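You operate a simulated robot arm through the tools that you are given. There is no shell and no other tool. Be economical: measure what you need, move in short steps, check, and stop when the job is done.

You run a simulated robot arm. Do the job below in one go: nothing can be reset, and whatever is moved stays where it is left.

Task
Put things in order on the top of the black table. At the end: the purple card from the top of the black table stands where the yellow card stood; the yellow card from the top of the black table stands where the grey card stood; the white card sleeve from the top of the black table stands where the purple card stood; the grey card is on the blue board; whatever was shut is shut again. Leave all else as you found it, and nothing knocked over.
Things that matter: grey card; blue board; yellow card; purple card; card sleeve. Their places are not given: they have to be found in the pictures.

It is judged by the outcome, as a careful person would: the job done as asked, and still so three seconds after it is handed in. It fails if anything else is knocked over, pushed out of place, dropped, spilled or broken.

Robot
A 6-joint arm with a two-finger parallel gripper, fixed in place. Base frame: the origin is at the foot of the arm, x ahead of it, y to its left, z up; the work surface is at about z = 0.88. Lengths are in m, angles in rad, forces in N, time in s.
With the tool pointing down near the work surface it reaches from about 0.24 to 0.64 m from the base axis. Its first joint turns from -1.152 to 1.152 rad. Payload 2.7 kg.
The tool frame sits at the grasp point between the pads (the TCP): z along the fingers, y along the line on which they close. The tips reach 0.023 m beyond it. Largest opening 0.094 m; finger width 0.038, thickness 0.01; the body of the gripper, 0.054 by 0.096 m, starts 0.039 m behind the TCP.
Orientation is that of the tool frame in the base frame, as a unit quaternion [x, y, z, w]. With the fingers straight down and closing along the base's y, the tool's x points along the base's -x, its y along +y and its z along -z.

Tools
- The arm moves only by the tool send_rows. Its argument "rows" is a list of rows, each a list of 3 entries, a list of its own where there are three numbers: the shift along the tool's x, y, z in m, then the turn, a rotation vector about the tool's x, y, z in rad, then the opening in per cent of the stroke, from 0 (shut) to 100 (fully open). In form: [[[tx, ty, tz], [ax, ay, az], gripper], ...]. A call has 1 to 8 rows; each row shifts and turns the commanded pose from where the row before left it, along the tool's axes as they then stand. A row lasts 0.2 s, in which the tool goes at most 0.05 m and 0.15 rad; a call with a longer step from one row to the next is refused whole, and so is a gripper value outside its range. Where a pose cannot be reached the arm comes as near as it can. A force on the tool above 40 N (or 10 N above the force at the start of the call, whichever is more), or a blocked arm, ends the call early, and 0.2 s more pass. Each finger travels about 0.045 m/s and halts on what it meets, pressing with about 34 N; the grip force reading is that of the motor and also rises with nothing between the fingers. The clock runs only during rows and for 0.2 s after the last one: add rows that do not move to give the fingers time. The reply holds the time, the measured pose of the TCP, the force on the tool along the base axes, the opening and the grip force, in the units named above and with some noise.
- Cameras (640 x 400 px; columns grow to the right, rows downward): "scene" is fixed at [0.0866, -0.43, 1.4097]; the picture's right is [0.63, -0.78, 0.00], its down [-0.44, -0.36, -0.82] and it looks along [0.64, 0.51, -0.57] (base axes); focal length 355 px, centre (320, 200). "wrist" rides on the gripper at [-0.039, 0, -0.044] in the tool frame; the picture's right is [0.00, -1.00, 0.00], its down [0.97, 0.00, -0.24] and it looks along [0.24, 0.00, 0.97] (tool axes); focal length 218 px, centre (320, 200).
- capture(camera): a new picture of that camera. It takes no simulated time.
- point_at(camera, pixels): for up to 12 pixels [column, row] of the newest picture of that camera ("zoom" is the newest enlarged one), the place [x, y, z] in the base frame of the surface seen there, good to about 0.002 m, but the place of the scene camera against the robot may be out by one fixed shift of up to 0.018 m in any direction. It takes no simulated time.
- inspect(camera, box): a new picture of the part [left, top, right, bottom] of that camera's present view, enlarged. It takes no simulated time.
- finish_job(): hands the job in; it is judged then, once.

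Keep the steps short. Do not move on a guess: measure, check each grasp and each placing, and mend mistakes. In all there are 80 turns and 46 pictures (those below and enlarged ones count). Leave the gripper open and the arm clear of the work at the hand-in unless told otherwise, and finish with a single line.

The tools are called after "Emit:" as name(argument=value, ...) on one line, values as JSON. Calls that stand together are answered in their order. send_rows: Moves the arm, as the interface text tells. Its arguments: {"type":"object","properties":{"rows":{"type":"array","items":{"type":"array"}}},"required":["rows"]} The other tools are called the same way: capture (camera) takes a picture; point_at (camera, pixels) gives the place of the surface under pixels of a picture; inspect (camera, box) takes an enlarged picture of a part of a camera's view; finish_job () hands the job in.

At the start:

```text
time_s: 0.0
ee_pos: [0.345, 0.1593, 1.1715]
ee_rot: [-0.001, 1.0, 0.0, 0.0]
ft_force: [0.0, 0.0, 0.0]
grip_width: 0.0941
grasp_force: 0.0
```

scene: 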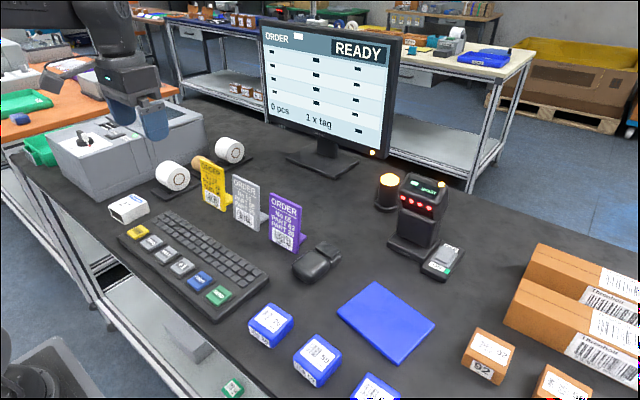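
wrist: 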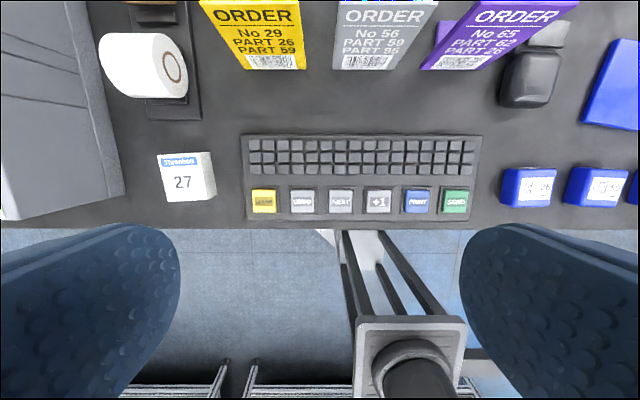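

I see yellow, grey and purple cards standing in a row, and a blue board at (385,320). The white item at (128,208) might be the card sleeve, so I'll enlarge these areas.

Emit:
inspect(camera="scene", box=[90, 120, 350, 282])

Emit:
inspect(camera="scene", box=[220, 230, 480, 392])

```text
2.46 times, centred on (220, 201) of scene
```

zoom: 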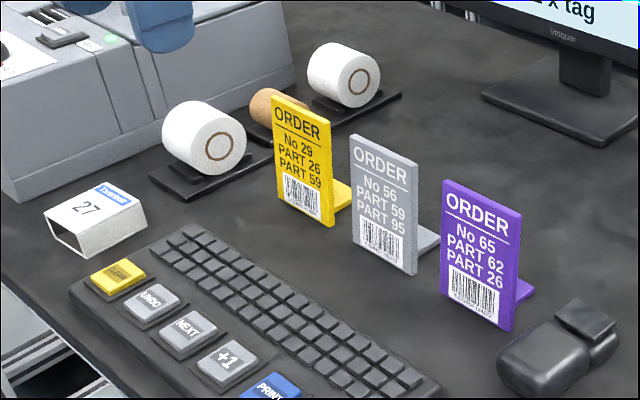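

```text
2.46 times, centred on (350, 311) of scene
```

zoom: 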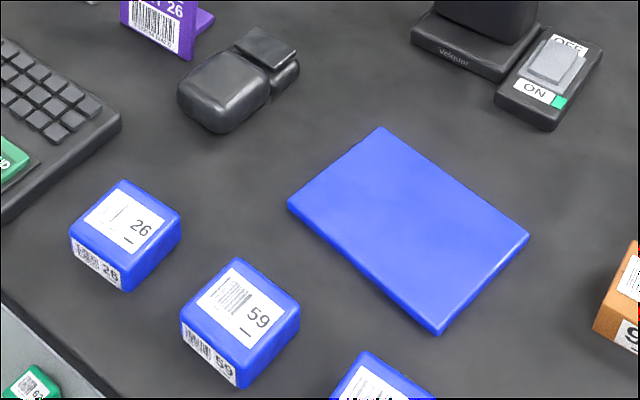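

The white "27" item is a hollow sleeve, so it is the card sleeve. I'll move the arm about 0.12 m forward, so the wrist camera sees the cards from above.

Emit:
send_rows(rows=[[[-0.04, 0, 0], [0, 0, 0], 100], [[-0.04, 0, 0], [0, 0, 0], 100], [[-0.04, 0, 0], [0, 0, 0], 100], [[0, 0.0, 0], [0, 0, 0], 100]])

Emit:
capture(camera="wrist")

```text
time_s: 1.0
ee_pos: [0.4656, 0.1588, 1.1689]
ee_rot: [-0.002, 1.0, 0.0, 0.0]
ft_force: [0.1, 0.1, 0.4]
grip_width: 0.094
grasp_force: 0.1
```

```text
41 pictures are left
```

wrist: 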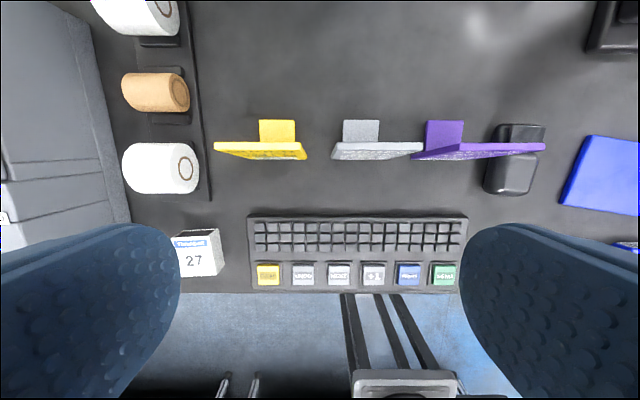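

All three cards are in view from above, so I'll enlarge this region to measure it.

Emit:
inspect(camera="wrist", box=[200, 80, 420, 218])

```text
2.90 times, centred on (310, 149) of wrist
```

zoom: 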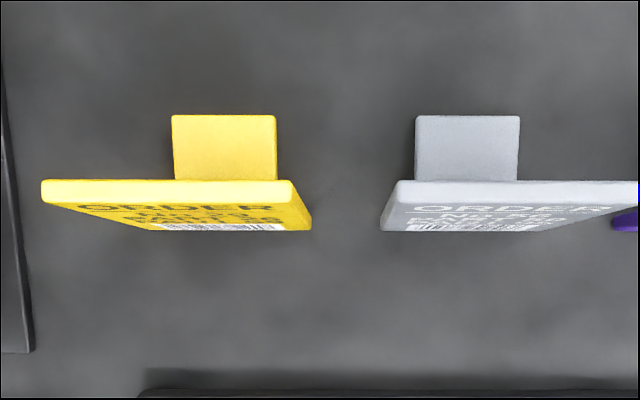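

The cards stand straight along y. I'll measure the top-edge ends, the foot corners and the front bottom edges of the yellow and grey cards.

Emit:
point_at(camera="zoom", pixels=[[47, 191], [288, 191], [168, 191], [176, 119], [272, 119], [272, 172], [402, 191], [420, 119], [515, 119], [300, 225], [390, 227], [330, 300]])

Emit:
point_at(camera="wrist", pixels=[[336, 145], [420, 145], [428, 152], [541, 147], [428, 123], [461, 123], [414, 157], [177, 238], [215, 233], [184, 274], [222, 270], [460, 240]])

Emit:
point_at(camera="scene", pixels=[[375, 284], [338, 313], [433, 322], [399, 361], [385, 320], [330, 245], [322, 275], [300, 262], [270, 310], [300, 205], [271, 194], [280, 340]])

```text
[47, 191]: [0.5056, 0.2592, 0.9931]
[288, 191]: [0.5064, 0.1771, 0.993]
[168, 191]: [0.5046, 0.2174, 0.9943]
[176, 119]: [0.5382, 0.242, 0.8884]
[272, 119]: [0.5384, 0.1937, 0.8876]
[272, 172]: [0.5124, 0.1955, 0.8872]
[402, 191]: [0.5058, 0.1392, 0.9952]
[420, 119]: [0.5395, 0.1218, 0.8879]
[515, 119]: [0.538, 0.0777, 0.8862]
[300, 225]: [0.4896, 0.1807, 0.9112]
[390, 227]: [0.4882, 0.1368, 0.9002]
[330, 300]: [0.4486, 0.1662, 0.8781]
```

```text
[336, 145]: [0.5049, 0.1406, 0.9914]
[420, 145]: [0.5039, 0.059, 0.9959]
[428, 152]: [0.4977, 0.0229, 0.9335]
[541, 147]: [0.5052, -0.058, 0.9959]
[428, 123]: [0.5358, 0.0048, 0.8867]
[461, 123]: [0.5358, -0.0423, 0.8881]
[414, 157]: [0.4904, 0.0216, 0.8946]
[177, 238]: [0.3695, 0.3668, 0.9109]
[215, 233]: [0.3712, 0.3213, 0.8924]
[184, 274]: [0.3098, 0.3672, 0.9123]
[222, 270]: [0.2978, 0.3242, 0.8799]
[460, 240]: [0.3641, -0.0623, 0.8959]
```

```text
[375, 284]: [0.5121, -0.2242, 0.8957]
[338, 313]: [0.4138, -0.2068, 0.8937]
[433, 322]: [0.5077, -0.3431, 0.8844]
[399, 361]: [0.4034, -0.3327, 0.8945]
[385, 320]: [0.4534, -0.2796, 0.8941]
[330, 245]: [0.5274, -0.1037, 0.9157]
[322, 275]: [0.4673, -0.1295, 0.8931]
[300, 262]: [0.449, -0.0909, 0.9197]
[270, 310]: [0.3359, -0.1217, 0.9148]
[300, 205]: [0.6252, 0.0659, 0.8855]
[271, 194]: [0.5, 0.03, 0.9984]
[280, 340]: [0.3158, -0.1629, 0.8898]
```

Each card is about 0.085 m wide, with its top at about z=0.995 and its foot behind it. The front face may lean, so I'll measure it at several heights, along with the clearances around the sleeve.

Emit:
point_at(camera="zoom", pixels=[[230, 183], [230, 187], [230, 197], [230, 202], [230, 207], [230, 214], [230, 222], [450, 183], [450, 199], [450, 207], [450, 215], [450, 224]])

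Emit:
inspect(camera="wrist", box=[100, 200, 260, 300])

```text
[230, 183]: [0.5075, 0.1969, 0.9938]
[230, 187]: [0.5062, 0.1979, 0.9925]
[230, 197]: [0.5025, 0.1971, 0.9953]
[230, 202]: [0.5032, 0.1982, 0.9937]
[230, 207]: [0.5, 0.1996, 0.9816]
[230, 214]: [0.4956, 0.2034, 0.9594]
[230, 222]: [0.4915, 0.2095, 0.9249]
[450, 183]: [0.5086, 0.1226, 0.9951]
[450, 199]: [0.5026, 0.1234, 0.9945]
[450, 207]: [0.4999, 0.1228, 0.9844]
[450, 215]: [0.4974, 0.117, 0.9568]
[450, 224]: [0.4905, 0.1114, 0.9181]
```

```text
4.00 times, centred on (180, 250) of wrist
```

zoom: 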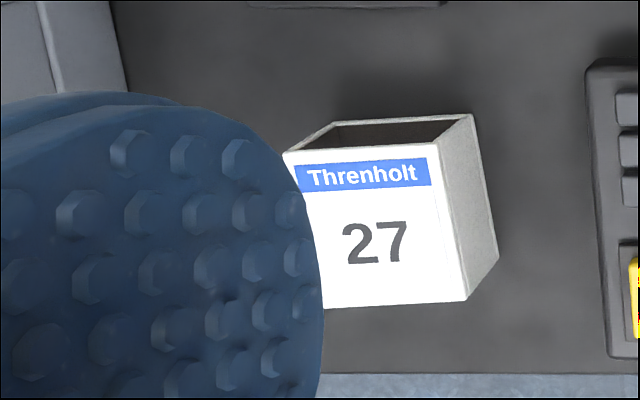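

The plates lean back about 0.14 rad and the sleeve is an empty open tube. I'll turn the gripper 90° about its axis so it closes along x.

Emit:
send_rows(rows=[[[0, 0, 0], [0, 0, 0.1428], 100], [[0, 0, 0], [0, 0, 0.1428], 100], [[0, 0, 0], [0, 0, 0.1428], 100], [[0, 0, 0], [0, 0, 0.1428], 100], [[0, 0, 0], [0, 0, 0.1428], 100], [[0, 0, 0], [0, 0, 0.1428], 100], [[0, 0, 0], [0, 0, 0.1428], 100], [[0, 0, 0], [0, 0, 0.1428], 100]])

Emit:
send_rows(rows=[[[0, 0, 0], [0, 0, 0.1428], 100], [[0, 0, 0], [0, 0, 0.1428], 100], [[0, 0, 0], [0, 0, 0.1428], 100], [[0, 0, 0], [0.14, 0, 0], 100], [[0, 0, 0], [0, 0, 0], 100]])

```text
time_s: 2.8
ee_pos: [0.4646, 0.1588, 1.1703]
ee_rot: [0.541, 0.841, 0.0, 0.0]
ft_force: [-0.4, 0.8, -0.1]
grip_width: 0.0942
grasp_force: 0.1
```

```text
time_s: 4.0
ee_pos: [0.4647, 0.1578, 1.1718]
ee_rot: [0.705, 0.705, -0.051, -0.05]
ft_force: [-0.1, -0.6, -0.4]
grip_width: 0.0938
grasp_force: 0.1
```

The tool is aligned with the lean. Now I'll move to about 0.1 m above the grey card's grasp point at (0.502, 0.100, 0.97) and look.

Emit:
send_rows(rows=[[[-0.0145, 0.0163, 0.0236], [0, 0, 0], 100], [[-0.0145, 0.0163, 0.0236], [0, 0, 0], 100], [[-0.0145, 0.0163, 0.0236], [0, 0, 0], 100], [[-0.0145, 0.0163, 0.0236], [0, 0, 0], 100], [[0, 0, 0], [0, 0, 0], 60]])

Emit:
capture(camera="wrist")

```text
time_s: 5.2
ee_pos: [0.5166, 0.1007, 1.0686]
ee_rot: [0.705, 0.706, -0.05, -0.049]
ft_force: [0.0, -0.5, -0.3]
grip_width: 0.0592
grasp_force: 0.1
```

```text
38 pictures are left
```

wrist: 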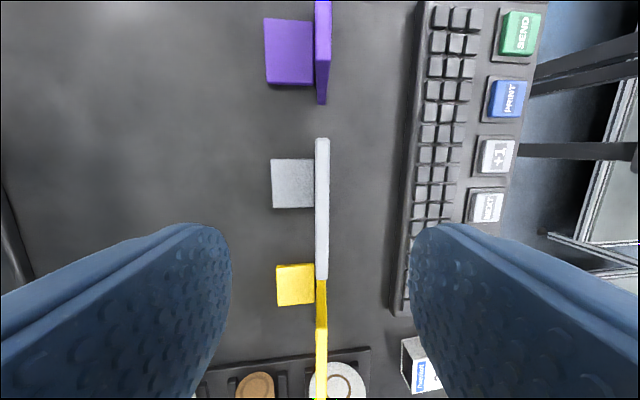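

The plate is edge-on and centred between the fingers, at column 322. I'll measure the grey card's top ends and the other cards.

Emit:
point_at(camera="wrist", pixels=[[322, 142], [321, 274], [317, 142], [327, 142], [317, 240], [327, 240], [323, 6], [321, 60], [323, 95], [274, 161], [274, 206], [320, 320]])

```text
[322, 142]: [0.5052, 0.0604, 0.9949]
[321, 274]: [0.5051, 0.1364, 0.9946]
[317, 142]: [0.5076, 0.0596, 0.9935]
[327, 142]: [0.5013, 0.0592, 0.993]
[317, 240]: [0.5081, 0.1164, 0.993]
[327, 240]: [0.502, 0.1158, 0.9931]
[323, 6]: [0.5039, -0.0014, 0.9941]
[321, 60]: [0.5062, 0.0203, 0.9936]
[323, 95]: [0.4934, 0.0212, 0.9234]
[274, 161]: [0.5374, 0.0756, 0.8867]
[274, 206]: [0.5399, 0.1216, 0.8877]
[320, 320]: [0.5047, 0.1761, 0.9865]
```

The alignment is good. I'll descend 0.1 m along the tool axis, to z≈0.97, then close on the grey card.

Emit:
send_rows(rows=[[[-0.001, 0, 0.034], [0, 0, 0], 60], [[0, 0, 0.034], [0, 0, 0], 60], [[0, 0, 0.033], [0, 0, 0], 60], [[0, 0, 0], [0, 0, 0], 60]])

Emit:
send_rows(rows=[[[0, 0, 0], [0, 0, 0], 0], [[0, 0, 0], [0, 0, 0], 0], [[0, 0, 0], [0, 0, 0], 0], [[0, 0, 0], [0, 0, 0], 0], [[0, 0, 0], [0, 0, 0], 0]])

```text
time_s: 6.2
ee_pos: [0.5034, 0.0986, 0.9689]
ee_rot: [0.704, 0.706, -0.05, -0.049]
ft_force: [-0.4, -0.3, -0.3]
grip_width: 0.0564
grasp_force: 0.2
```

```text
time_s: 7.4
ee_pos: [0.5032, 0.0988, 0.969]
ee_rot: [0.704, 0.707, -0.049, -0.049]
ft_force: [0.7, -0.2, 0.8]
grip_width: 0.0074
grasp_force: 34.0
```

It is gripped, at 7.4 mm wide. I'll lift straight up 0.15 m.

Emit:
send_rows(rows=[[[0, -0.0028, -0.0198], [0, 0, 0], 0], [[0, -0.0056, -0.0396], [0, 0, 0], 0], [[0, -0.0056, -0.0396], [0, 0, 0], 0], [[0, -0.0056, -0.0396], [0, 0, 0], 0], [[0, 0, 0], [0, 0, 0], 0]])

Emit:
send_rows(rows=[[[-0.04, 0, 0], [0, 0, 0], 0], [[-0.04, -0.01, 0], [0, 0, 0], 0], [[-0.04, -0.01, 0], [0, 0, 0], 0], [[-0.04, -0.01, 0], [0, 0, 0], 0], [[-0.04, -0.01, 0], [0, 0, 0], 0], [[-0.04, 0, 0], [0, 0, 0], 0], [[0, 0, 0], [0, 0, 0], 0]])

Emit:
capture(camera="wrist")

```text
time_s: 8.6
ee_pos: [0.5013, 0.1012, 1.108]
ee_rot: [0.704, 0.707, -0.051, -0.05]
ft_force: [-0.4, -0.9, 0.0]
grip_width: 0.0075
grasp_force: 34.4
```

```text
time_s: 10.2
ee_pos: [0.4643, -0.139, 1.1149]
ee_rot: [0.704, 0.707, -0.049, -0.049]
ft_force: [-0.9, -0.7, -0.2]
grip_width: 0.007
grasp_force: 34.2
```

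```text
37 pictures are left
```

wrist: 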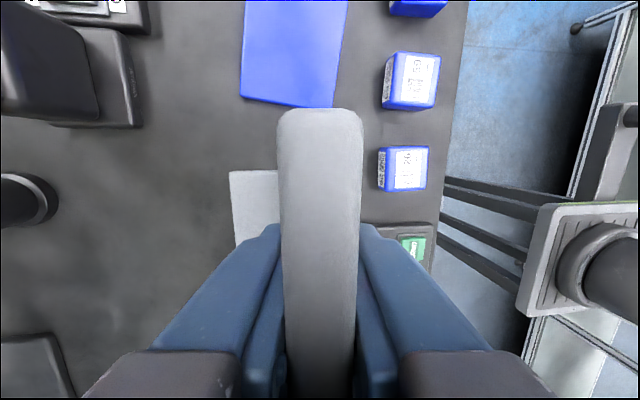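

The card is held firmly. I'll measure the board's visible corners and edges with the wrist camera.

Emit:
point_at(camera="wrist", pixels=[[243, 95], [332, 104], [346, 4], [249, 4], [290, 60], [392, 60], [385, 100], [382, 185], [220, 90], [70, 120]])

Emit:
capture(camera="scene")

```text
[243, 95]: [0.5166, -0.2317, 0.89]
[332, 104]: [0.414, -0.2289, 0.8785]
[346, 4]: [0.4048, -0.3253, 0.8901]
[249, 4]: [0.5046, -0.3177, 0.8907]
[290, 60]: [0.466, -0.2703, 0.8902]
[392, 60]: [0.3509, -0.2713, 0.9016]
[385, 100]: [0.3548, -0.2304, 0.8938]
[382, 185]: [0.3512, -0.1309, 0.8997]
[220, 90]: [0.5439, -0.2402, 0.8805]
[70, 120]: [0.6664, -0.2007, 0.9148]
```

```text
36 pictures are left
```

scene: 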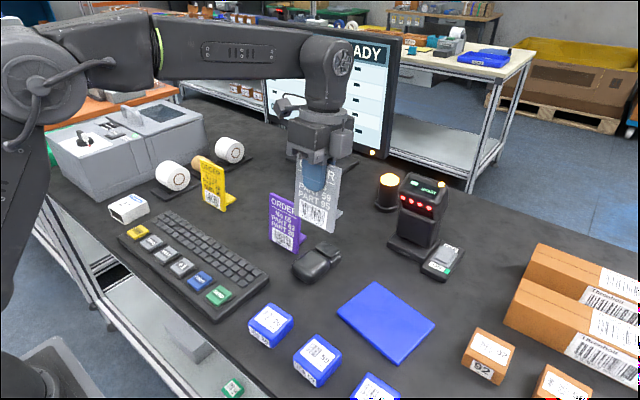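

The board centre is about (0.460, -0.288), with its top at z≈0.890. The footprint is offset +0.010 in x from the TCP, so I want the TCP at (0.450, -0.288). I'll move across first.

Emit:
send_rows(rows=[[[-0.0373, -0.0035, 0.0005], [0, 0, 0], 0], [[-0.0373, -0.0035, 0.0005], [0, 0, 0], 0], [[-0.0373, -0.0035, 0.0005], [0, 0, 0], 0], [[-0.0373, -0.0035, 0.0005], [0, 0, 0], 0], [[0, 0.007, 0.0495], [0, 0, 0], 0], [[0, 0.0049, 0.0347], [0, 0, 0], 0], [[0, 0, 0], [0, 0, 0], 0]])

Emit:
inspect(camera="scene", box=[240, 200, 500, 362])

```text
time_s: 11.8
ee_pos: [0.4489, -0.2879, 1.0289]
ee_rot: [0.704, 0.707, -0.049, -0.049]
ft_force: [-0.1, 0.4, 0.5]
grip_width: 0.0072
grasp_force: 34.4
```

```text
2.46 times, centred on (370, 281) of scene
```

zoom: 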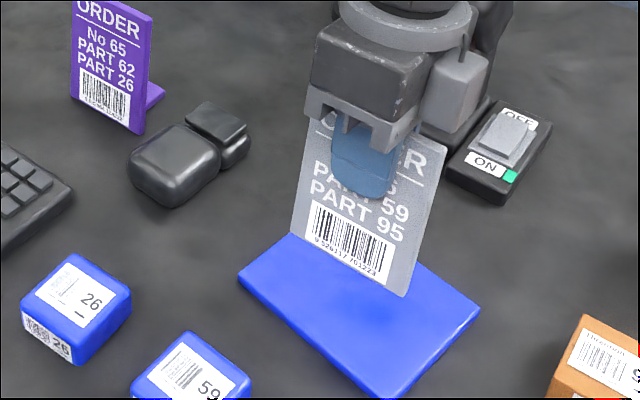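

The card hovers over the board. I'll lower it 0.045 m, then finish in small steps until there is a slight contact force.

Emit:
send_rows(rows=[[[0, 0.0035, 0.025], [0, 0, 0], 0], [[0, 0.0027, 0.0195], [0, 0, 0], 0], [[0, 0, 0], [0, 0, 0], 0]])

Emit:
send_rows(rows=[[[0, 0.0002, 0.0015], [0, 0, 0], 0], [[0, 0, 0], [0, 0, 0], 0]])

Emit:
inspect(camera="scene", box=[310, 240, 450, 328])

```text
time_s: 12.6
ee_pos: [0.4503, -0.2883, 0.9833]
ee_rot: [0.704, 0.707, -0.05, -0.049]
ft_force: [0.5, -0.5, -1.1]
grip_width: 0.0073
grasp_force: 33.8
```

```text
time_s: 13.2
ee_pos: [0.4486, -0.2887, 0.9825]
ee_rot: [0.704, 0.707, -0.049, -0.05]
ft_force: [-0.1, -0.6, -0.9]
grip_width: 0.0072
grasp_force: 33.8
```

```text
4.55 times, centred on (380, 284) of scene
```

zoom: 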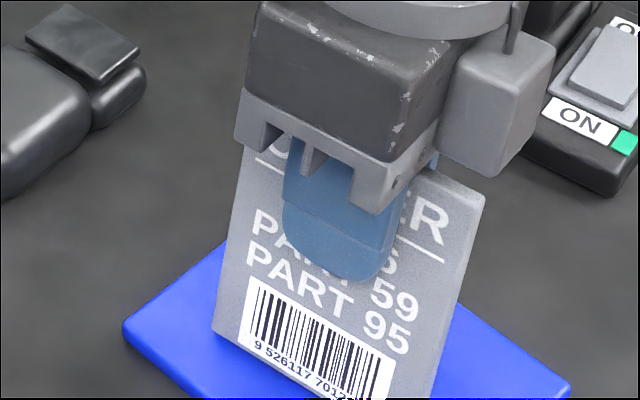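

There is no contact force yet, so I'll step down 1 mm at a time.

Emit:
send_rows(rows=[[[0, 0.0001, 0.001], [0, 0, 0], 0], [[0, 0, 0], [0, 0, 0], 0]])

Emit:
send_rows(rows=[[[0, 0.0001, 0.001], [0, 0, 0], 0], [[0, 0, 0], [0, 0, 0], 0]])

```text
time_s: 13.8
ee_pos: [0.4504, -0.2896, 0.9823]
ee_rot: [0.704, 0.707, -0.049, -0.05]
ft_force: [-0.1, 0.6, -0.9]
grip_width: 0.0074
grasp_force: 34.2
```

```text
time_s: 14.4
ee_pos: [0.4485, -0.2895, 0.9802]
ee_rot: [0.703, 0.707, -0.049, -0.049]
ft_force: [-0.8, -0.5, 0.5]
grip_width: 0.0076
grasp_force: 33.9
```

Emit:
send_rows(rows=[[[0, 0.0001, 0.001], [0, 0, 0], 0], [[0, 0, 0], [0, 0, 0], 0]])

Emit:
inspect(camera="scene", box=[330, 270, 450, 345])

```text
time_s: 15.0
ee_pos: [0.45, -0.2889, 0.9798]
ee_rot: [0.704, 0.706, -0.05, -0.049]
ft_force: [0.3, 0.2, 1.3]
grip_width: 0.0075
grasp_force: 34.0
```

```text
5.33 times, centred on (390, 308) of scene
```

zoom: 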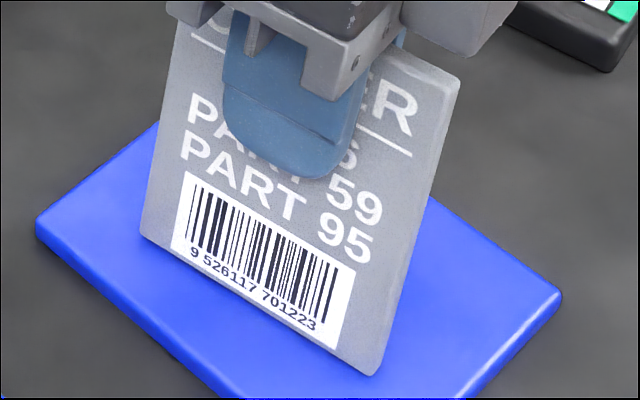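

Still no clear contact. One more small step.

Emit:
send_rows(rows=[[[0, 0.0001, 0.001], [0, 0, 0], 0], [[0, 0, 0], [0, 0, 0], 0], [[0, 0, 0], [0, 0, 0], 0]])

```text
time_s: 15.8
ee_pos: [0.4505, -0.2879, 0.9786]
ee_rot: [0.704, 0.707, -0.049, -0.048]
ft_force: [-1.9, 0.6, 9.9]
grip_width: 0.0071
grasp_force: 34.7
```

That gave contact, about 10 N up. I'll release now.

Emit:
send_rows(rows=[[[0, -0.0001, -0.0006], [0, 0, 0], 0], [[0, 0, 0], [0, 0, 0], 20], [[0, 0, 0], [0, 0, 0], 60], [[0, 0, 0], [0, 0, 0], 60], [[0, 0, 0], [0, 0, 0], 60], [[0, 0, 0], [0, 0, 0], 60]])

Emit:
send_rows(rows=[[[0, 0, -0.03], [0, 0, 0], 60], [[0, 0, -0.04], [0, 0, 0], 60], [[0, 0, -0.04], [0, 0, 0], 60], [[0, 0, 0], [0, 0, 0], 60]])

Emit:
capture(camera="scene")

```text
time_s: 17.2
ee_pos: [0.4492, -0.2894, 0.9798]
ee_rot: [0.705, 0.706, -0.05, -0.049]
ft_force: [0.5, 0.2, 1.2]
grip_width: 0.0566
grasp_force: 0.1
```

```text
time_s: 18.2
ee_pos: [0.4632, -0.2906, 1.0881]
ee_rot: [0.704, 0.706, -0.049, -0.05]
ft_force: [-0.2, 1.2, -0.6]
grip_width: 0.0565
grasp_force: 0.1
```

```text
32 pictures are left
```

scene: 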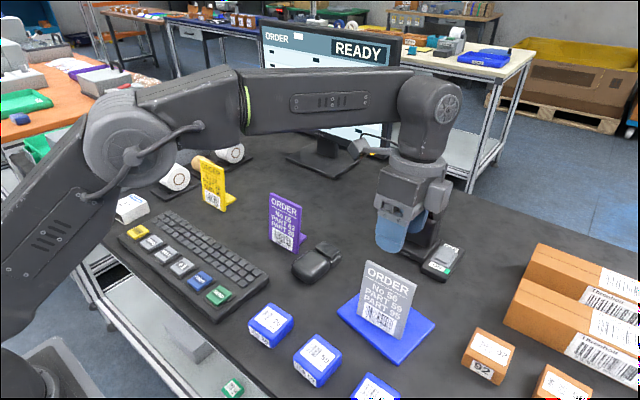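

The grey card stands on the board. Next is the yellow card, centred at y≈0.218. I'll travel at a safe height to above it.

Emit:
send_rows(rows=[[[0.0424, 0.00467, -0.00067], [0, 0, 0], 60], [[0.0424, 0.00467, -0.00067], [0, 0, 0], 60], [[0.0424, 0.00467, -0.00067], [0, 0, 0], 60], [[0.0424, 0.00467, -0.00067], [0, 0, 0], 60], [[0.0424, 0.00467, -0.00067], [0, 0, 0], 60], [[0.0424, 0.00467, -0.00067], [0, 0, 0], 60]])

Emit:
send_rows(rows=[[[0.0424, 0.00467, -0.00067], [0, 0, 0], 60], [[0.0424, 0.00467, -0.00067], [0, 0, 0], 60], [[0.0424, 0.00467, -0.00067], [0, 0, 0], 60], [[0.0424, 0.00467, -0.00067], [0, 0, 0], 60], [[0.0424, 0.00467, -0.00067], [0, 0, 0], 60], [[0.0424, 0.00467, -0.00067], [0, 0, 0], 60], [[0, 0, 0], [0, 0, 0], 60]])

Emit:
capture(camera="wrist")

```text
time_s: 19.6
ee_pos: [0.4952, -0.0348, 1.0881]
ee_rot: [0.705, 0.706, -0.049, -0.049]
ft_force: [0.4, 0.9, -0.2]
grip_width: 0.0563
grasp_force: 0.0
```

```text
time_s: 21.2
ee_pos: [0.5196, 0.2185, 1.09]
ee_rot: [0.704, 0.706, -0.05, -0.05]
ft_force: [1.2, 0.1, 0.0]
grip_width: 0.0563
grasp_force: 0.1
```

```text
31 pictures are left
```

wrist: 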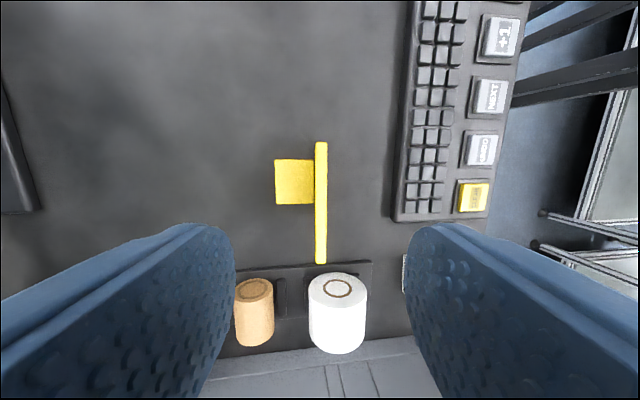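

Emit:
point_at(camera="wrist", pixels=[[321, 145], [321, 260], [317, 200], [326, 200], [277, 163], [277, 202], [335, 276], [258, 283]])

```text
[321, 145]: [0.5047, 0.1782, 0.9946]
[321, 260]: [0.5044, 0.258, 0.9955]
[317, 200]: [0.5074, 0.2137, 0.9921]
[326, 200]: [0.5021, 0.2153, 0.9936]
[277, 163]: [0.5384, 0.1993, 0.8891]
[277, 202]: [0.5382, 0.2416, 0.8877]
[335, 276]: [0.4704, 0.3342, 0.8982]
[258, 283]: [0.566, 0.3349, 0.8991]
```

It is centred at y=0.2185. I'll descend to z=0.969 and grip the yellow card.

Emit:
send_rows(rows=[[[0, 0, 0.04], [0, 0, 0], 60], [[0, 0, 0.04], [0, 0, 0], 60], [[0, 0, 0.042], [0, 0, 0], 60], [[0, 0, 0], [0, 0, 0], 60]])

Emit:
send_rows(rows=[[[0, 0, 0], [0, 0, 0], 0], [[0, 0, 0], [0, 0, 0], 0], [[0, 0, 0], [0, 0, 0], 0], [[0, 0, 0], [0, 0, 0], 0], [[0, 0, 0], [0, 0, 0], 0]])

Emit:
send_rows(rows=[[[0, -0.0028, -0.0198], [0, 0, 0], 0], [[0, -0.0056, -0.0396], [0, 0, 0], 0], [[0, 0, 0], [0, 0, 0], 0]])

```text
time_s: 22.2
ee_pos: [0.5017, 0.2183, 0.9672]
ee_rot: [0.704, 0.707, -0.05, -0.05]
ft_force: [0.5, -0.9, 0.9]
grip_width: 0.0566
grasp_force: 0.1
```

```text
time_s: 23.4
ee_pos: [0.5015, 0.2173, 0.9675]
ee_rot: [0.704, 0.707, -0.049, -0.049]
ft_force: [0.4, 0.7, 0.1]
grip_width: 0.0075
grasp_force: 33.8
```

```text
time_s: 24.2
ee_pos: [0.4997, 0.2188, 1.0282]
ee_rot: [0.704, 0.707, -0.049, -0.049]
ft_force: [-0.5, -0.2, 0.0]
grip_width: 0.0071
grasp_force: 34.1
```

It's lifted 0.06 m. I'll shift 0.119 m in -y to the grey card's spot and lower it close to the table.

Emit:
send_rows(rows=[[[-0.04, 0, 0], [0, 0, 0], 0], [[-0.04, 0, 0], [0, 0, 0], 0], [[-0.039, 0, 0], [0, 0, 0], 0], [[0, 0, 0], [0, 0, 0], 0], [[0, 0.0042, 0.0297], [0, 0, 0], 0], [[0, 0.0036, 0.0257], [0, 0, 0], 0], [[0, 0, 0], [0, 0, 0], 0]])

Emit:
send_rows(rows=[[[0, 0.0002, 0.0015], [0, 0, 0], 0], [[0, 0, 0], [0, 0, 0], 0]])

```text
time_s: 25.8
ee_pos: [0.5036, 0.1023, 0.973]
ee_rot: [0.704, 0.707, -0.049, -0.049]
ft_force: [-0.1, -0.6, -1.2]
grip_width: 0.0072
grasp_force: 34.6
```

```text
time_s: 26.4
ee_pos: [0.5038, 0.1004, 0.9708]
ee_rot: [0.704, 0.707, -0.05, -0.049]
ft_force: [-0.4, 0.4, -0.2]
grip_width: 0.0072
grasp_force: 34.5
```

Emit:
send_rows(rows=[[[-0.001, -0.0008, 0.0012], [0, 0, 0], 0], [[0, 0, 0], [0, 0, 0], 0]])

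Emit:
send_rows(rows=[[[0, 0.0001, 0.001], [0, 0, 0], 0], [[0, 0, 0], [0, 0, 0], 0]])

Emit:
send_rows(rows=[[[0, 0.0001, 0.001], [0, 0, 0], 0], [[0, 0, 0], [0, 0, 0], 0]])

```text
time_s: 27.0
ee_pos: [0.5019, 0.1011, 0.9694]
ee_rot: [0.704, 0.707, -0.05, -0.049]
ft_force: [-0.9, -0.5, -1.5]
grip_width: 0.0074
grasp_force: 34.0
```

```text
time_s: 27.6
ee_pos: [0.5027, 0.0995, 0.9688]
ee_rot: [0.704, 0.706, -0.049, -0.05]
ft_force: [-0.3, -0.2, -0.6]
grip_width: 0.0073
grasp_force: 34.8
```

```text
time_s: 28.2
ee_pos: [0.5034, 0.0999, 0.9681]
ee_rot: [0.704, 0.706, -0.05, -0.048]
ft_force: [-1.1, 1.0, 2.5]
grip_width: 0.0075
grasp_force: 34.0
```

Contact is starting at z≈0.968, the same height as the pick. I'll make one more 0.6 mm step, then release and retreat.

Emit:
send_rows(rows=[[[0, 0.0001, 0.0006], [0, 0, 0], 0], [[0, 0, 0], [0, 0, 0], 0]])

Emit:
send_rows(rows=[[[0, 0, 0], [0, 0, 0], 20], [[0, 0, 0], [0, 0, 0], 60], [[0, 0, 0], [0, 0, 0], 60], [[0, 0, 0], [0, 0, 0], 60], [[0, 0, 0], [0, 0, 0], 60]])

Emit:
send_rows(rows=[[[0, 0, -0.04], [0, 0, 0], 60], [[0, 0, -0.04], [0, 0, 0], 60], [[0, 0, -0.04], [0, 0, 0], 60], [[-0.04, 0, 0], [0, 0, 0], 60], [[-0.04, 0, 0], [0, 0, 0], 60], [[-0.04, 0, 0], [0, 0, 0], 60], [[0, 0, 0], [0, 0, 0], 60]])

Emit:
capture(camera="wrist")

Emit:
capture(camera="scene")

```text
time_s: 28.8
ee_pos: [0.5022, 0.0992, 0.9682]
ee_rot: [0.704, 0.706, -0.048, -0.049]
ft_force: [-0.8, 2.0, 11.9]
grip_width: 0.0074
grasp_force: 34.0
```

```text
time_s: 30.0
ee_pos: [0.502, 0.0983, 0.9662]
ee_rot: [0.704, 0.706, -0.05, -0.049]
ft_force: [1.0, 0.3, 0.7]
grip_width: 0.0564
grasp_force: 0.1
```

```text
time_s: 31.6
ee_pos: [0.5199, -0.0215, 1.0855]
ee_rot: [0.704, 0.706, -0.05, -0.05]
ft_force: [-0.2, -0.1, -0.2]
grip_width: 0.0564
grasp_force: 0.1
```

```text
30 pictures are left
```

wrist: 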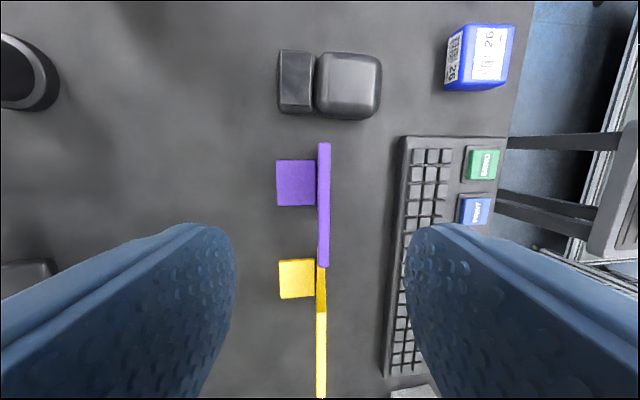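

```text
29 pictures are left
```

scene: 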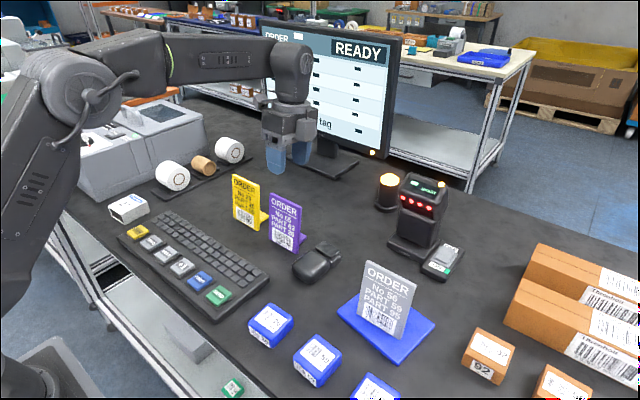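

The yellow card stands where the grey one was. Now I'll measure the purple card.

Emit:
point_at(camera="wrist", pixels=[[323, 146], [322, 264], [318, 200], [328, 200], [279, 163], [279, 203], [282, 262], [282, 295], [321, 320], [297, 80], [350, 60], [378, 90]])

```text
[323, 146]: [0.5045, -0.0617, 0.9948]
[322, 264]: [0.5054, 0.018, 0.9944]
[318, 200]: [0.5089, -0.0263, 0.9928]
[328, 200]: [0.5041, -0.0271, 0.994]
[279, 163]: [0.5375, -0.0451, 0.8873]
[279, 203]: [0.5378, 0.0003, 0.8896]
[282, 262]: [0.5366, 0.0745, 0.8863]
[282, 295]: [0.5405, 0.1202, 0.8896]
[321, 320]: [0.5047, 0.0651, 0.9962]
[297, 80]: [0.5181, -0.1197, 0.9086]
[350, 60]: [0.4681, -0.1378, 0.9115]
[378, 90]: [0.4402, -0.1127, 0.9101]
```

Purple is centred at y≈-0.0215, which matches. I'll descend, grip and lift it high enough (0.17 m) to pass over the yellow card.

Emit:
send_rows(rows=[[[0, 0, 0.04], [0, 0, 0], 60], [[0, 0, 0.04], [0, 0, 0], 60], [[0, 0, 0.0385], [0, 0, 0], 60], [[0, 0, 0], [0, 0, 0], 60]])

Emit:
send_rows(rows=[[[0, 0, 0], [0, 0, 0], 0], [[0, 0, 0], [0, 0, 0], 0], [[0, 0, 0], [0, 0, 0], 0], [[0, 0, 0], [0, 0, 0], 0], [[0, 0, 0], [0, 0, 0], 0]])

Emit:
send_rows(rows=[[[0, -0.0028, -0.0198], [0, 0, 0], 0], [[0, -0.0056, -0.0396], [0, 0, 0], 0], [[0, -0.0056, -0.0396], [0, 0, 0], 0], [[0, -0.0056, -0.0396], [0, 0, 0], 0], [[0, -0.0042, -0.0297], [0, 0, 0], 0], [[0, 0, 0], [0, 0, 0], 0]])

```text
time_s: 32.6
ee_pos: [0.5018, -0.0183, 0.9669]
ee_rot: [0.704, 0.707, -0.049, -0.049]
ft_force: [0.3, -0.2, 0.1]
grip_width: 0.0564
grasp_force: 0.0
```

```text
time_s: 33.8
ee_pos: [0.5015, -0.0196, 0.9681]
ee_rot: [0.704, 0.707, -0.05, -0.05]
ft_force: [-0.3, -0.3, -0.1]
grip_width: 0.0071
grasp_force: 34.2
```

```text
time_s: 35.2
ee_pos: [0.5032, -0.019, 1.14]
ee_rot: [0.704, 0.707, -0.05, -0.049]
ft_force: [0.3, 0.1, 0.4]
grip_width: 0.0071
grasp_force: 33.8
```

Purple is gripped and clear. I'll move +0.240 m in y to the yellow card's old spot.

Emit:
send_rows(rows=[[[0.04, 0, 0], [0, 0, 0], 0], [[0.04, 0, 0], [0, 0, 0], 0], [[0.04, 0, 0], [0, 0, 0], 0], [[0.04, 0, 0], [0, 0, 0], 0], [[0.04, 0, 0], [0, 0, 0], 0], [[0.04, 0, 0], [0, 0, 0], 0], [[0, 0, 0], [0, 0, 0], 0]])

Emit:
send_rows(rows=[[[0, 0.0056, 0.0396], [0, 0, 0], 0], [[0, 0.0056, 0.0396], [0, 0, 0], 0], [[0, 0.0056, 0.0396], [0, 0, 0], 0], [[0, 0, 0], [0, 0, 0], 0]])

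Emit:
capture(camera="scene")

```text
time_s: 36.8
ee_pos: [0.5018, 0.2189, 1.1383]
ee_rot: [0.704, 0.707, -0.05, -0.05]
ft_force: [0.2, -0.1, -0.3]
grip_width: 0.0073
grasp_force: 33.8
```

```text
time_s: 37.8
ee_pos: [0.5025, 0.219, 1.0173]
ee_rot: [0.704, 0.707, -0.049, -0.049]
ft_force: [0.0, 0.2, 0.2]
grip_width: 0.0072
grasp_force: 33.9
```

```text
28 pictures are left
```

scene: 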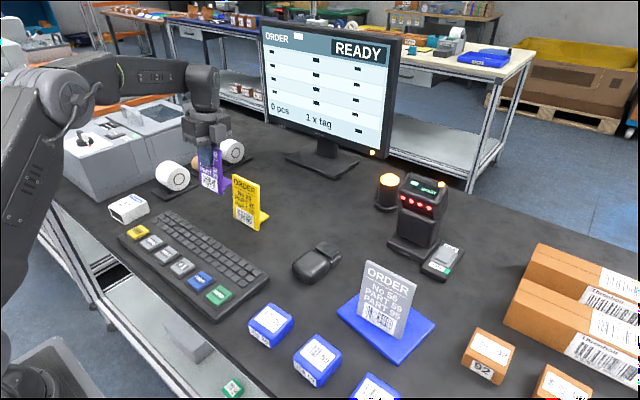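

The path is clear. I'll lower to about z=0.971, then take fine steps.

Emit:
send_rows(rows=[[[0.001, 0.0042, 0.0297], [0, 0, 0], 0], [[0, 0.0023, 0.0163], [0, 0, 0], 0], [[0, 0, 0], [0, 0, 0], 0]])

Emit:
send_rows(rows=[[[0, 0.0001, 0.001], [0, 0, 0], 0], [[0, 0, 0], [0, 0, 0], 0]])

Emit:
send_rows(rows=[[[0, 0.0001, 0.001], [0, 0, 0], 0], [[0, 0, 0], [0, 0, 0], 0]])

```text
time_s: 38.6
ee_pos: [0.5011, 0.2206, 0.9704]
ee_rot: [0.704, 0.707, -0.049, -0.049]
ft_force: [-0.5, -0.9, 0.2]
grip_width: 0.0072
grasp_force: 33.9
```

```text
time_s: 39.2
ee_pos: [0.5021, 0.2201, 0.97]
ee_rot: [0.704, 0.707, -0.049, -0.049]
ft_force: [-0.8, -0.5, 0.5]
grip_width: 0.0077
grasp_force: 33.8
```

```text
time_s: 39.8
ee_pos: [0.5023, 0.2203, 0.9699]
ee_rot: [0.704, 0.706, -0.05, -0.05]
ft_force: [-0.1, -0.5, -0.1]
grip_width: 0.007
grasp_force: 34.5
```

Emit:
send_rows(rows=[[[0, 0.0001, 0.001], [0, 0, 0], 0], [[0, 0, 0], [0, 0, 0], 0]])

Emit:
send_rows(rows=[[[0, 0.0001, 0.0006], [0, 0, 0], 0], [[0, 0, 0], [0, 0, 0], 0]])

```text
time_s: 40.4
ee_pos: [0.5032, 0.221, 0.9679]
ee_rot: [0.703, 0.707, -0.05, -0.049]
ft_force: [0.2, 0.2, 0.6]
grip_width: 0.0072
grasp_force: 33.7
```

```text
time_s: 41.0
ee_pos: [0.5023, 0.2201, 0.9685]
ee_rot: [0.704, 0.707, -0.049, -0.05]
ft_force: [0.0, 0.6, 3.9]
grip_width: 0.0071
grasp_force: 33.4
```

Contact is made, at 3.9 N. I'll release, rise and look.

Emit:
send_rows(rows=[[[0, 0, 0.0003], [0, 0, 0], 0], [[0, 0, 0], [0, 0, 0], 20], [[0, 0, 0], [0, 0, 0], 60], [[0, 0, 0], [0, 0, 0], 60], [[0, 0, 0], [0, 0, 0], 60], [[0, 0, 0], [0, 0, 0], 60]])

Emit:
send_rows(rows=[[[0, 0, -0.04], [0, 0, 0], 60], [[0, 0, -0.04], [0, 0, 0], 60], [[0, 0, -0.04], [0, 0, 0], 60], [[0, 0, -0.04], [0, 0, 0], 60], [[0, 0, -0.03], [0, 0, 0], 60], [[0, 0, 0], [-0.14, 0, 0], 60], [[0, 0, 0], [0, 0, 0], 60]])

Emit:
capture(camera="wrist")

```text
time_s: 42.4
ee_pos: [0.5017, 0.22, 0.9686]
ee_rot: [0.704, 0.707, -0.05, -0.049]
ft_force: [0.3, -0.4, -0.3]
grip_width: 0.0563
grasp_force: 0.0
```

```text
time_s: 44.0
ee_pos: [0.518, 0.2142, 1.1489]
ee_rot: [0.707, 0.707, 0.0, 0.0]
ft_force: [-0.3, -0.3, -0.2]
grip_width: 0.0566
grasp_force: 0.0
out of reach, approached as far as the arm can: row 5
```

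```text
27 pictures are left
```

wrist: 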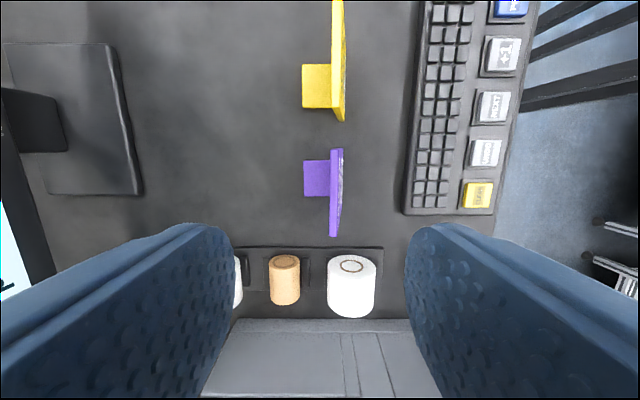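

The yellow and purple cards are upright in their new places. For the sleeve I want to close along y, so I'll turn the gripper back 90° at this height.

Emit:
point_at(camera="wrist", pixels=[[335, 152], [333, 234], [306, 163], [306, 195], [304, 68], [304, 104]])

Emit:
send_rows(rows=[[[0, -0.02, 0], [0, 0, -0.1428], 100], [[0, 0, 0], [0, 0, -0.1428], 100], [[0, 0, 0], [0, 0, -0.1428], 100], [[0, 0, 0], [0, 0, -0.1428], 100], [[0, 0, 0], [0, 0, -0.1428], 100], [[0, 0, 0], [0, 0, -0.1428], 100], [[0, 0, 0], [0, 0, -0.1428], 100], [[0, 0, 0], [0, 0, -0.1428], 100]])

Emit:
send_rows(rows=[[[0, 0, 0], [0, 0, -0.1428], 100], [[0, 0, 0], [0, 0, -0.1428], 100], [[0, 0, 0], [0, 0, -0.1428], 100], [[0, 0, 0], [0, 0, 0], 100]])

```text
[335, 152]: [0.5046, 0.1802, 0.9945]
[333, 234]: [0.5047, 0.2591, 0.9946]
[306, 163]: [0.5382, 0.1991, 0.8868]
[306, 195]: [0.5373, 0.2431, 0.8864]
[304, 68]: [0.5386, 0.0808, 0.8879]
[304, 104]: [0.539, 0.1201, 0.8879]
```

```text
time_s: 45.8
ee_pos: [0.499, 0.2154, 1.1502]
ee_rot: [0.211, 0.978, 0.0, 0.0]
ft_force: [0.4, -0.3, -0.8]
grip_width: 0.0941
grasp_force: 0.0
```

```text
time_s: 46.8
ee_pos: [0.4985, 0.2161, 1.15]
ee_rot: [-0.002, 1.0, 0.0, 0.0]
ft_force: [-0.5, -0.2, 0.0]
grip_width: 0.094
grasp_force: 0.0
```

The placements match to about 1 mm. I'll move toward the sleeve to (0.36, 0.30) and look down.

Emit:
send_rows(rows=[[[0.035, 0.021, 0], [0, 0, 0], 100], [[0.035, 0.021, 0], [0, 0, 0], 100], [[0.035, 0.021, 0], [0, 0, 0], 100], [[0.035, 0.021, 0], [0, 0, 0], 100], [[0, 0, 0], [0, 0, 0], 100]])

Emit:
capture(camera="wrist")

```text
time_s: 48.0
ee_pos: [0.3578, 0.2981, 1.1491]
ee_rot: [-0.001, 1.0, 0.0, 0.001]
ft_force: [-1.4, -0.2, 0.0]
grip_width: 0.0941
grasp_force: 0.0
```

```text
26 pictures are left
```

wrist: 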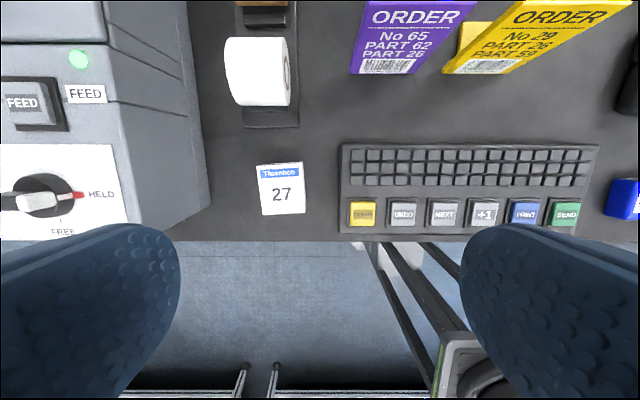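

Emit:
inspect(camera="wrist", box=[180, 130, 340, 230])

Emit:
point_at(camera="zoom", pixels=[[312, 140], [488, 130], [500, 330], [330, 338], [400, 230], [120, 250], [90, 100], [640, 250], [250, 300], [570, 250], [40, 250], [230, 30]])

```text
4.00 times, centred on (260, 180) of wrist
```

zoom: 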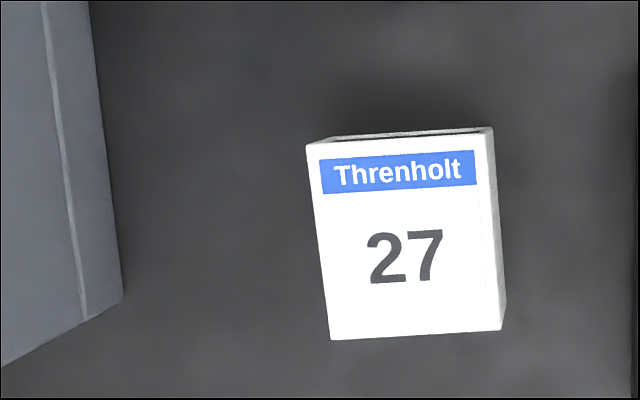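

```text
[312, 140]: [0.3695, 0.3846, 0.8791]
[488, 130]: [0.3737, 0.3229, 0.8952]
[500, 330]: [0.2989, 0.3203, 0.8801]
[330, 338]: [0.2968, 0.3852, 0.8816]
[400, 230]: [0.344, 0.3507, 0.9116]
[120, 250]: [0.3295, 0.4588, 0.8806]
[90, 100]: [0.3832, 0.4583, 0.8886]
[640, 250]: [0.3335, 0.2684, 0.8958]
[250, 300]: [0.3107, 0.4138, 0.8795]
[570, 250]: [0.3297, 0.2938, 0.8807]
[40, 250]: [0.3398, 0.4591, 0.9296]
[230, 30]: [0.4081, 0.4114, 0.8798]
```

I'll measure points just inside the corners of the sleeve's top face.

Emit:
point_at(camera="zoom", pixels=[[313, 152], [478, 143], [490, 322], [337, 331], [405, 147], [414, 326], [324, 240], [484, 230], [499, 200], [504, 300]])

```text
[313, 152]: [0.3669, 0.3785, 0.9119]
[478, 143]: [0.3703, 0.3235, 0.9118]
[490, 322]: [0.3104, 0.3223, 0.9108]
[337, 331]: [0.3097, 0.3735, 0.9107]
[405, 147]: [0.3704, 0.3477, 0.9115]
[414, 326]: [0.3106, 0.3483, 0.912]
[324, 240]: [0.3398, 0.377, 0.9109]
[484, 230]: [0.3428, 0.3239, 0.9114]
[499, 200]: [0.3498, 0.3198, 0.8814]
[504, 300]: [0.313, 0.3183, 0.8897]
```

The sleeve's top is centred at (0.340, 0.3495), about 0.056 m wide in y, yaw +0.055 rad. I'll go above it, turn to match, and drop to z≈1.0 to check.

Emit:
send_rows(rows=[[[0.0089, 0.0257, 0], [0, 0, 0], 100], [[0.0089, 0.0257, 0], [0, 0, 0], 100], [[0, 0, 0], [0, 0, -0.055], 100], [[0, 0, 0.04], [0, 0, 0], 100], [[0, 0, 0.04], [0, 0, 0], 100], [[0, 0, 0.04], [0, 0, 0], 100], [[0, 0, 0.03], [0, 0, 0], 100], [[0, 0, 0], [0, 0, 0], 100]])

Emit:
capture(camera="wrist")

Emit:
capture(camera="scene")

```text
time_s: 49.8
ee_pos: [0.338, 0.35, 0.9999]
ee_rot: [-0.029, 1.0, 0.0, 0.0]
ft_force: [-0.4, 0.0, 0.4]
grip_width: 0.0942
grasp_force: 0.1
```

```text
24 pictures are left
```

wrist: 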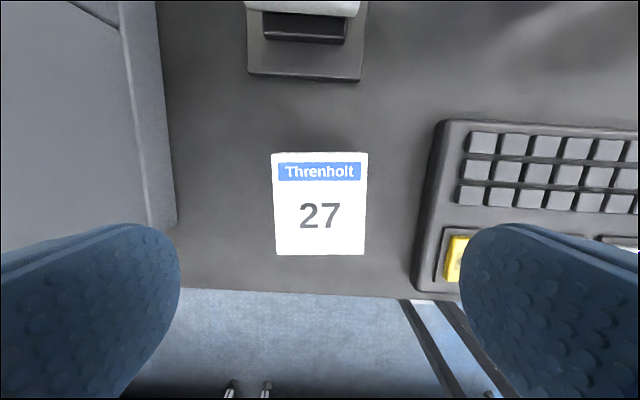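

```text
23 pictures are left
```

scene: 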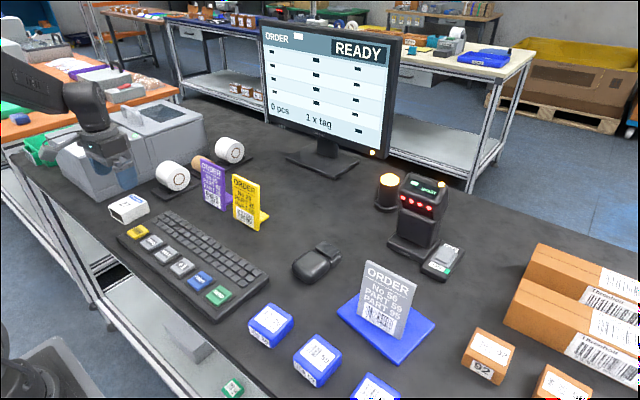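

The sleeve is square to the gripper and centred at column 320. A quick check of its centre and the clearances before descending.

Emit:
point_at(camera="wrist", pixels=[[275, 205], [364, 205], [319, 156], [319, 252], [440, 130], [418, 275], [172, 215], [300, 78]])

```text
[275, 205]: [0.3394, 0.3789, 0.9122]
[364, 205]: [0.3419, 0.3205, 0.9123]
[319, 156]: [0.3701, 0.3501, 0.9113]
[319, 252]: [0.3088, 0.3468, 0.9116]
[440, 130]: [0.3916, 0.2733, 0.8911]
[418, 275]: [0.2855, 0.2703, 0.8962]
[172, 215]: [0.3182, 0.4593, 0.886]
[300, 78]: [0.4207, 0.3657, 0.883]
```

Clear on all sides. I'll descend to z=0.909 and close.

Emit:
send_rows(rows=[[[0, 0, 0.04], [0, 0, 0], 100], [[0, 0, 0.03], [0, 0, 0], 100], [[0, 0, 0.021], [0, 0, 0], 100], [[0, 0, 0], [0, 0, 0], 100]])

Emit:
send_rows(rows=[[[0, 0, 0], [0, 0, 0], 60], [[0, 0, 0], [0, 0, 0], 50], [[0, 0, 0], [0, 0, 0], 40], [[0, 0, 0], [0, 0, 0], 40], [[0, 0, 0], [0, 0, 0], 40]])

```text
time_s: 50.8
ee_pos: [0.3396, 0.3497, 0.9093]
ee_rot: [-0.029, 1.0, 0.0, 0.0]
ft_force: [-0.5, 0.2, -0.3]
grip_width: 0.094
grasp_force: 0.0
```

```text
time_s: 52.0
ee_pos: [0.3388, 0.3486, 0.9083]
ee_rot: [-0.028, 1.0, 0.0, -0.001]
ft_force: [-1.0, 0.2, 0.6]
grip_width: 0.0573
grasp_force: 34.3
```

It's gripped at 57 mm. I'll lift 0.17 m and check the hold.

Emit:
send_rows(rows=[[[0, 0, -0.02], [0, 0, 0], 40], [[0, 0, -0.04], [0, 0, 0], 40], [[0, 0, -0.04], [0, 0, 0], 40], [[0, 0, -0.04], [0, 0, 0], 40], [[0, 0, -0.03], [0, 0, 0], 40], [[0, 0, 0], [0, 0, 0.055], 40], [[0, 0, 0], [0, 0, 0], 40]])

Emit:
capture(camera="wrist")

```text
time_s: 53.6
ee_pos: [0.3391, 0.3498, 1.0791]
ee_rot: [-0.001, 1.0, 0.0, 0.0]
ft_force: [0.7, -0.1, 0.0]
grip_width: 0.0568
grasp_force: 34.0
```

```text
22 pictures are left
```

wrist: 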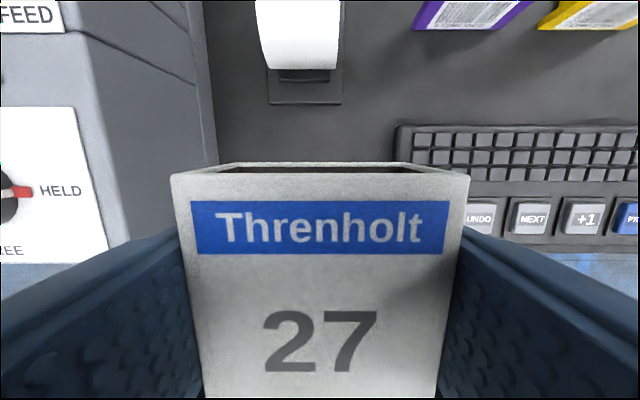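

It's held square. I'll move to above the purple card's old spot at (0.508, -0.0215), passing over the card tops with clearance.

Emit:
send_rows(rows=[[[-0.0169, -0.0371, 0], [0, 0, 0], 40], [[-0.0169, -0.0371, 0], [0, 0, 0], 40], [[-0.0169, -0.0371, 0], [0, 0, 0], 40], [[-0.0169, -0.0371, 0], [0, 0, 0], 40], [[-0.0169, -0.0371, 0], [0, 0, 0], 40]])

Emit:
send_rows(rows=[[[-0.0169, -0.0371, 0], [0, 0, 0], 40], [[-0.0169, -0.0371, 0], [0, 0, 0], 40], [[-0.0169, -0.0371, 0], [0, 0, 0], 40], [[-0.0169, -0.0371, 0], [0, 0, 0], 40], [[-0.0169, -0.0371, 0], [0, 0, 0], 40], [[0, 0, 0], [0, 0, 0], 40]])

Emit:
capture(camera="scene")

```text
time_s: 54.8
ee_pos: [0.4259, 0.1661, 1.0811]
ee_rot: [-0.002, 1.0, 0.0, 0.0]
ft_force: [0.2, -0.3, -0.4]
grip_width: 0.0569
grasp_force: 33.6
```

```text
time_s: 56.2
ee_pos: [0.51, -0.0203, 1.0772]
ee_rot: [-0.002, 1.0, 0.0, 0.0]
ft_force: [-0.7, 0.1, -0.2]
grip_width: 0.0568
grasp_force: 33.7
```

```text
21 pictures are left
```

scene: 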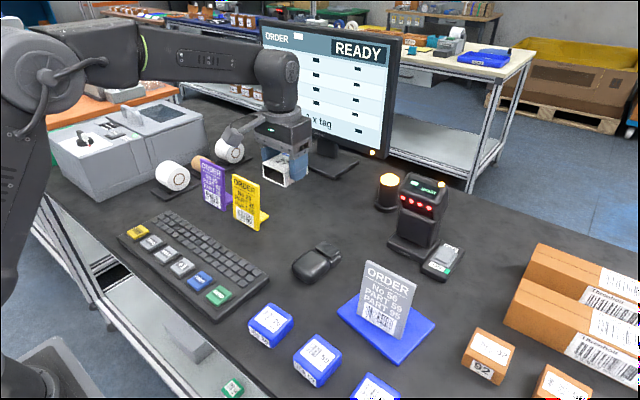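

Something protrudes at (240,132), left of the gripper. I'll check that it won't touch the yellow card on the way down.

Emit:
point_at(camera="scene", pixels=[[236, 132], [228, 135], [250, 125], [285, 132], [300, 160], [252, 160], [235, 152], [280, 180], [246, 180]])

Emit:
inspect(camera="scene", box=[190, 90, 350, 190])

```text
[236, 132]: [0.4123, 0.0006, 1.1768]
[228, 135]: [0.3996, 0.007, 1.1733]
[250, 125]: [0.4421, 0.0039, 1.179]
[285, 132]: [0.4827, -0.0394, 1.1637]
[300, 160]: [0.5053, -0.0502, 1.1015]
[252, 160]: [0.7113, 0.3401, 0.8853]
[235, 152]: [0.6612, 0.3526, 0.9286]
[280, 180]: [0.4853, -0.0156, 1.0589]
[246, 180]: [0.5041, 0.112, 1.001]
```

```text
4.00 times, centred on (270, 140) of scene
```

zoom: 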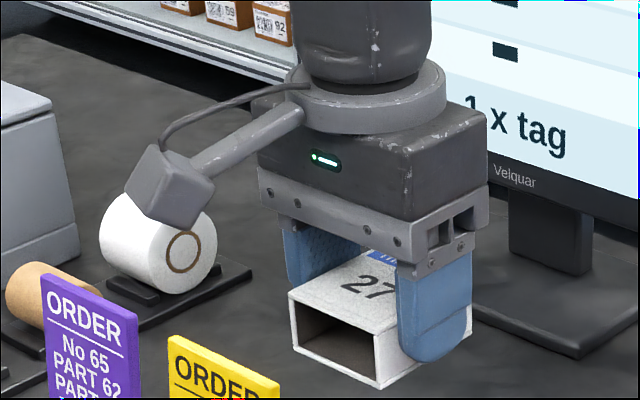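

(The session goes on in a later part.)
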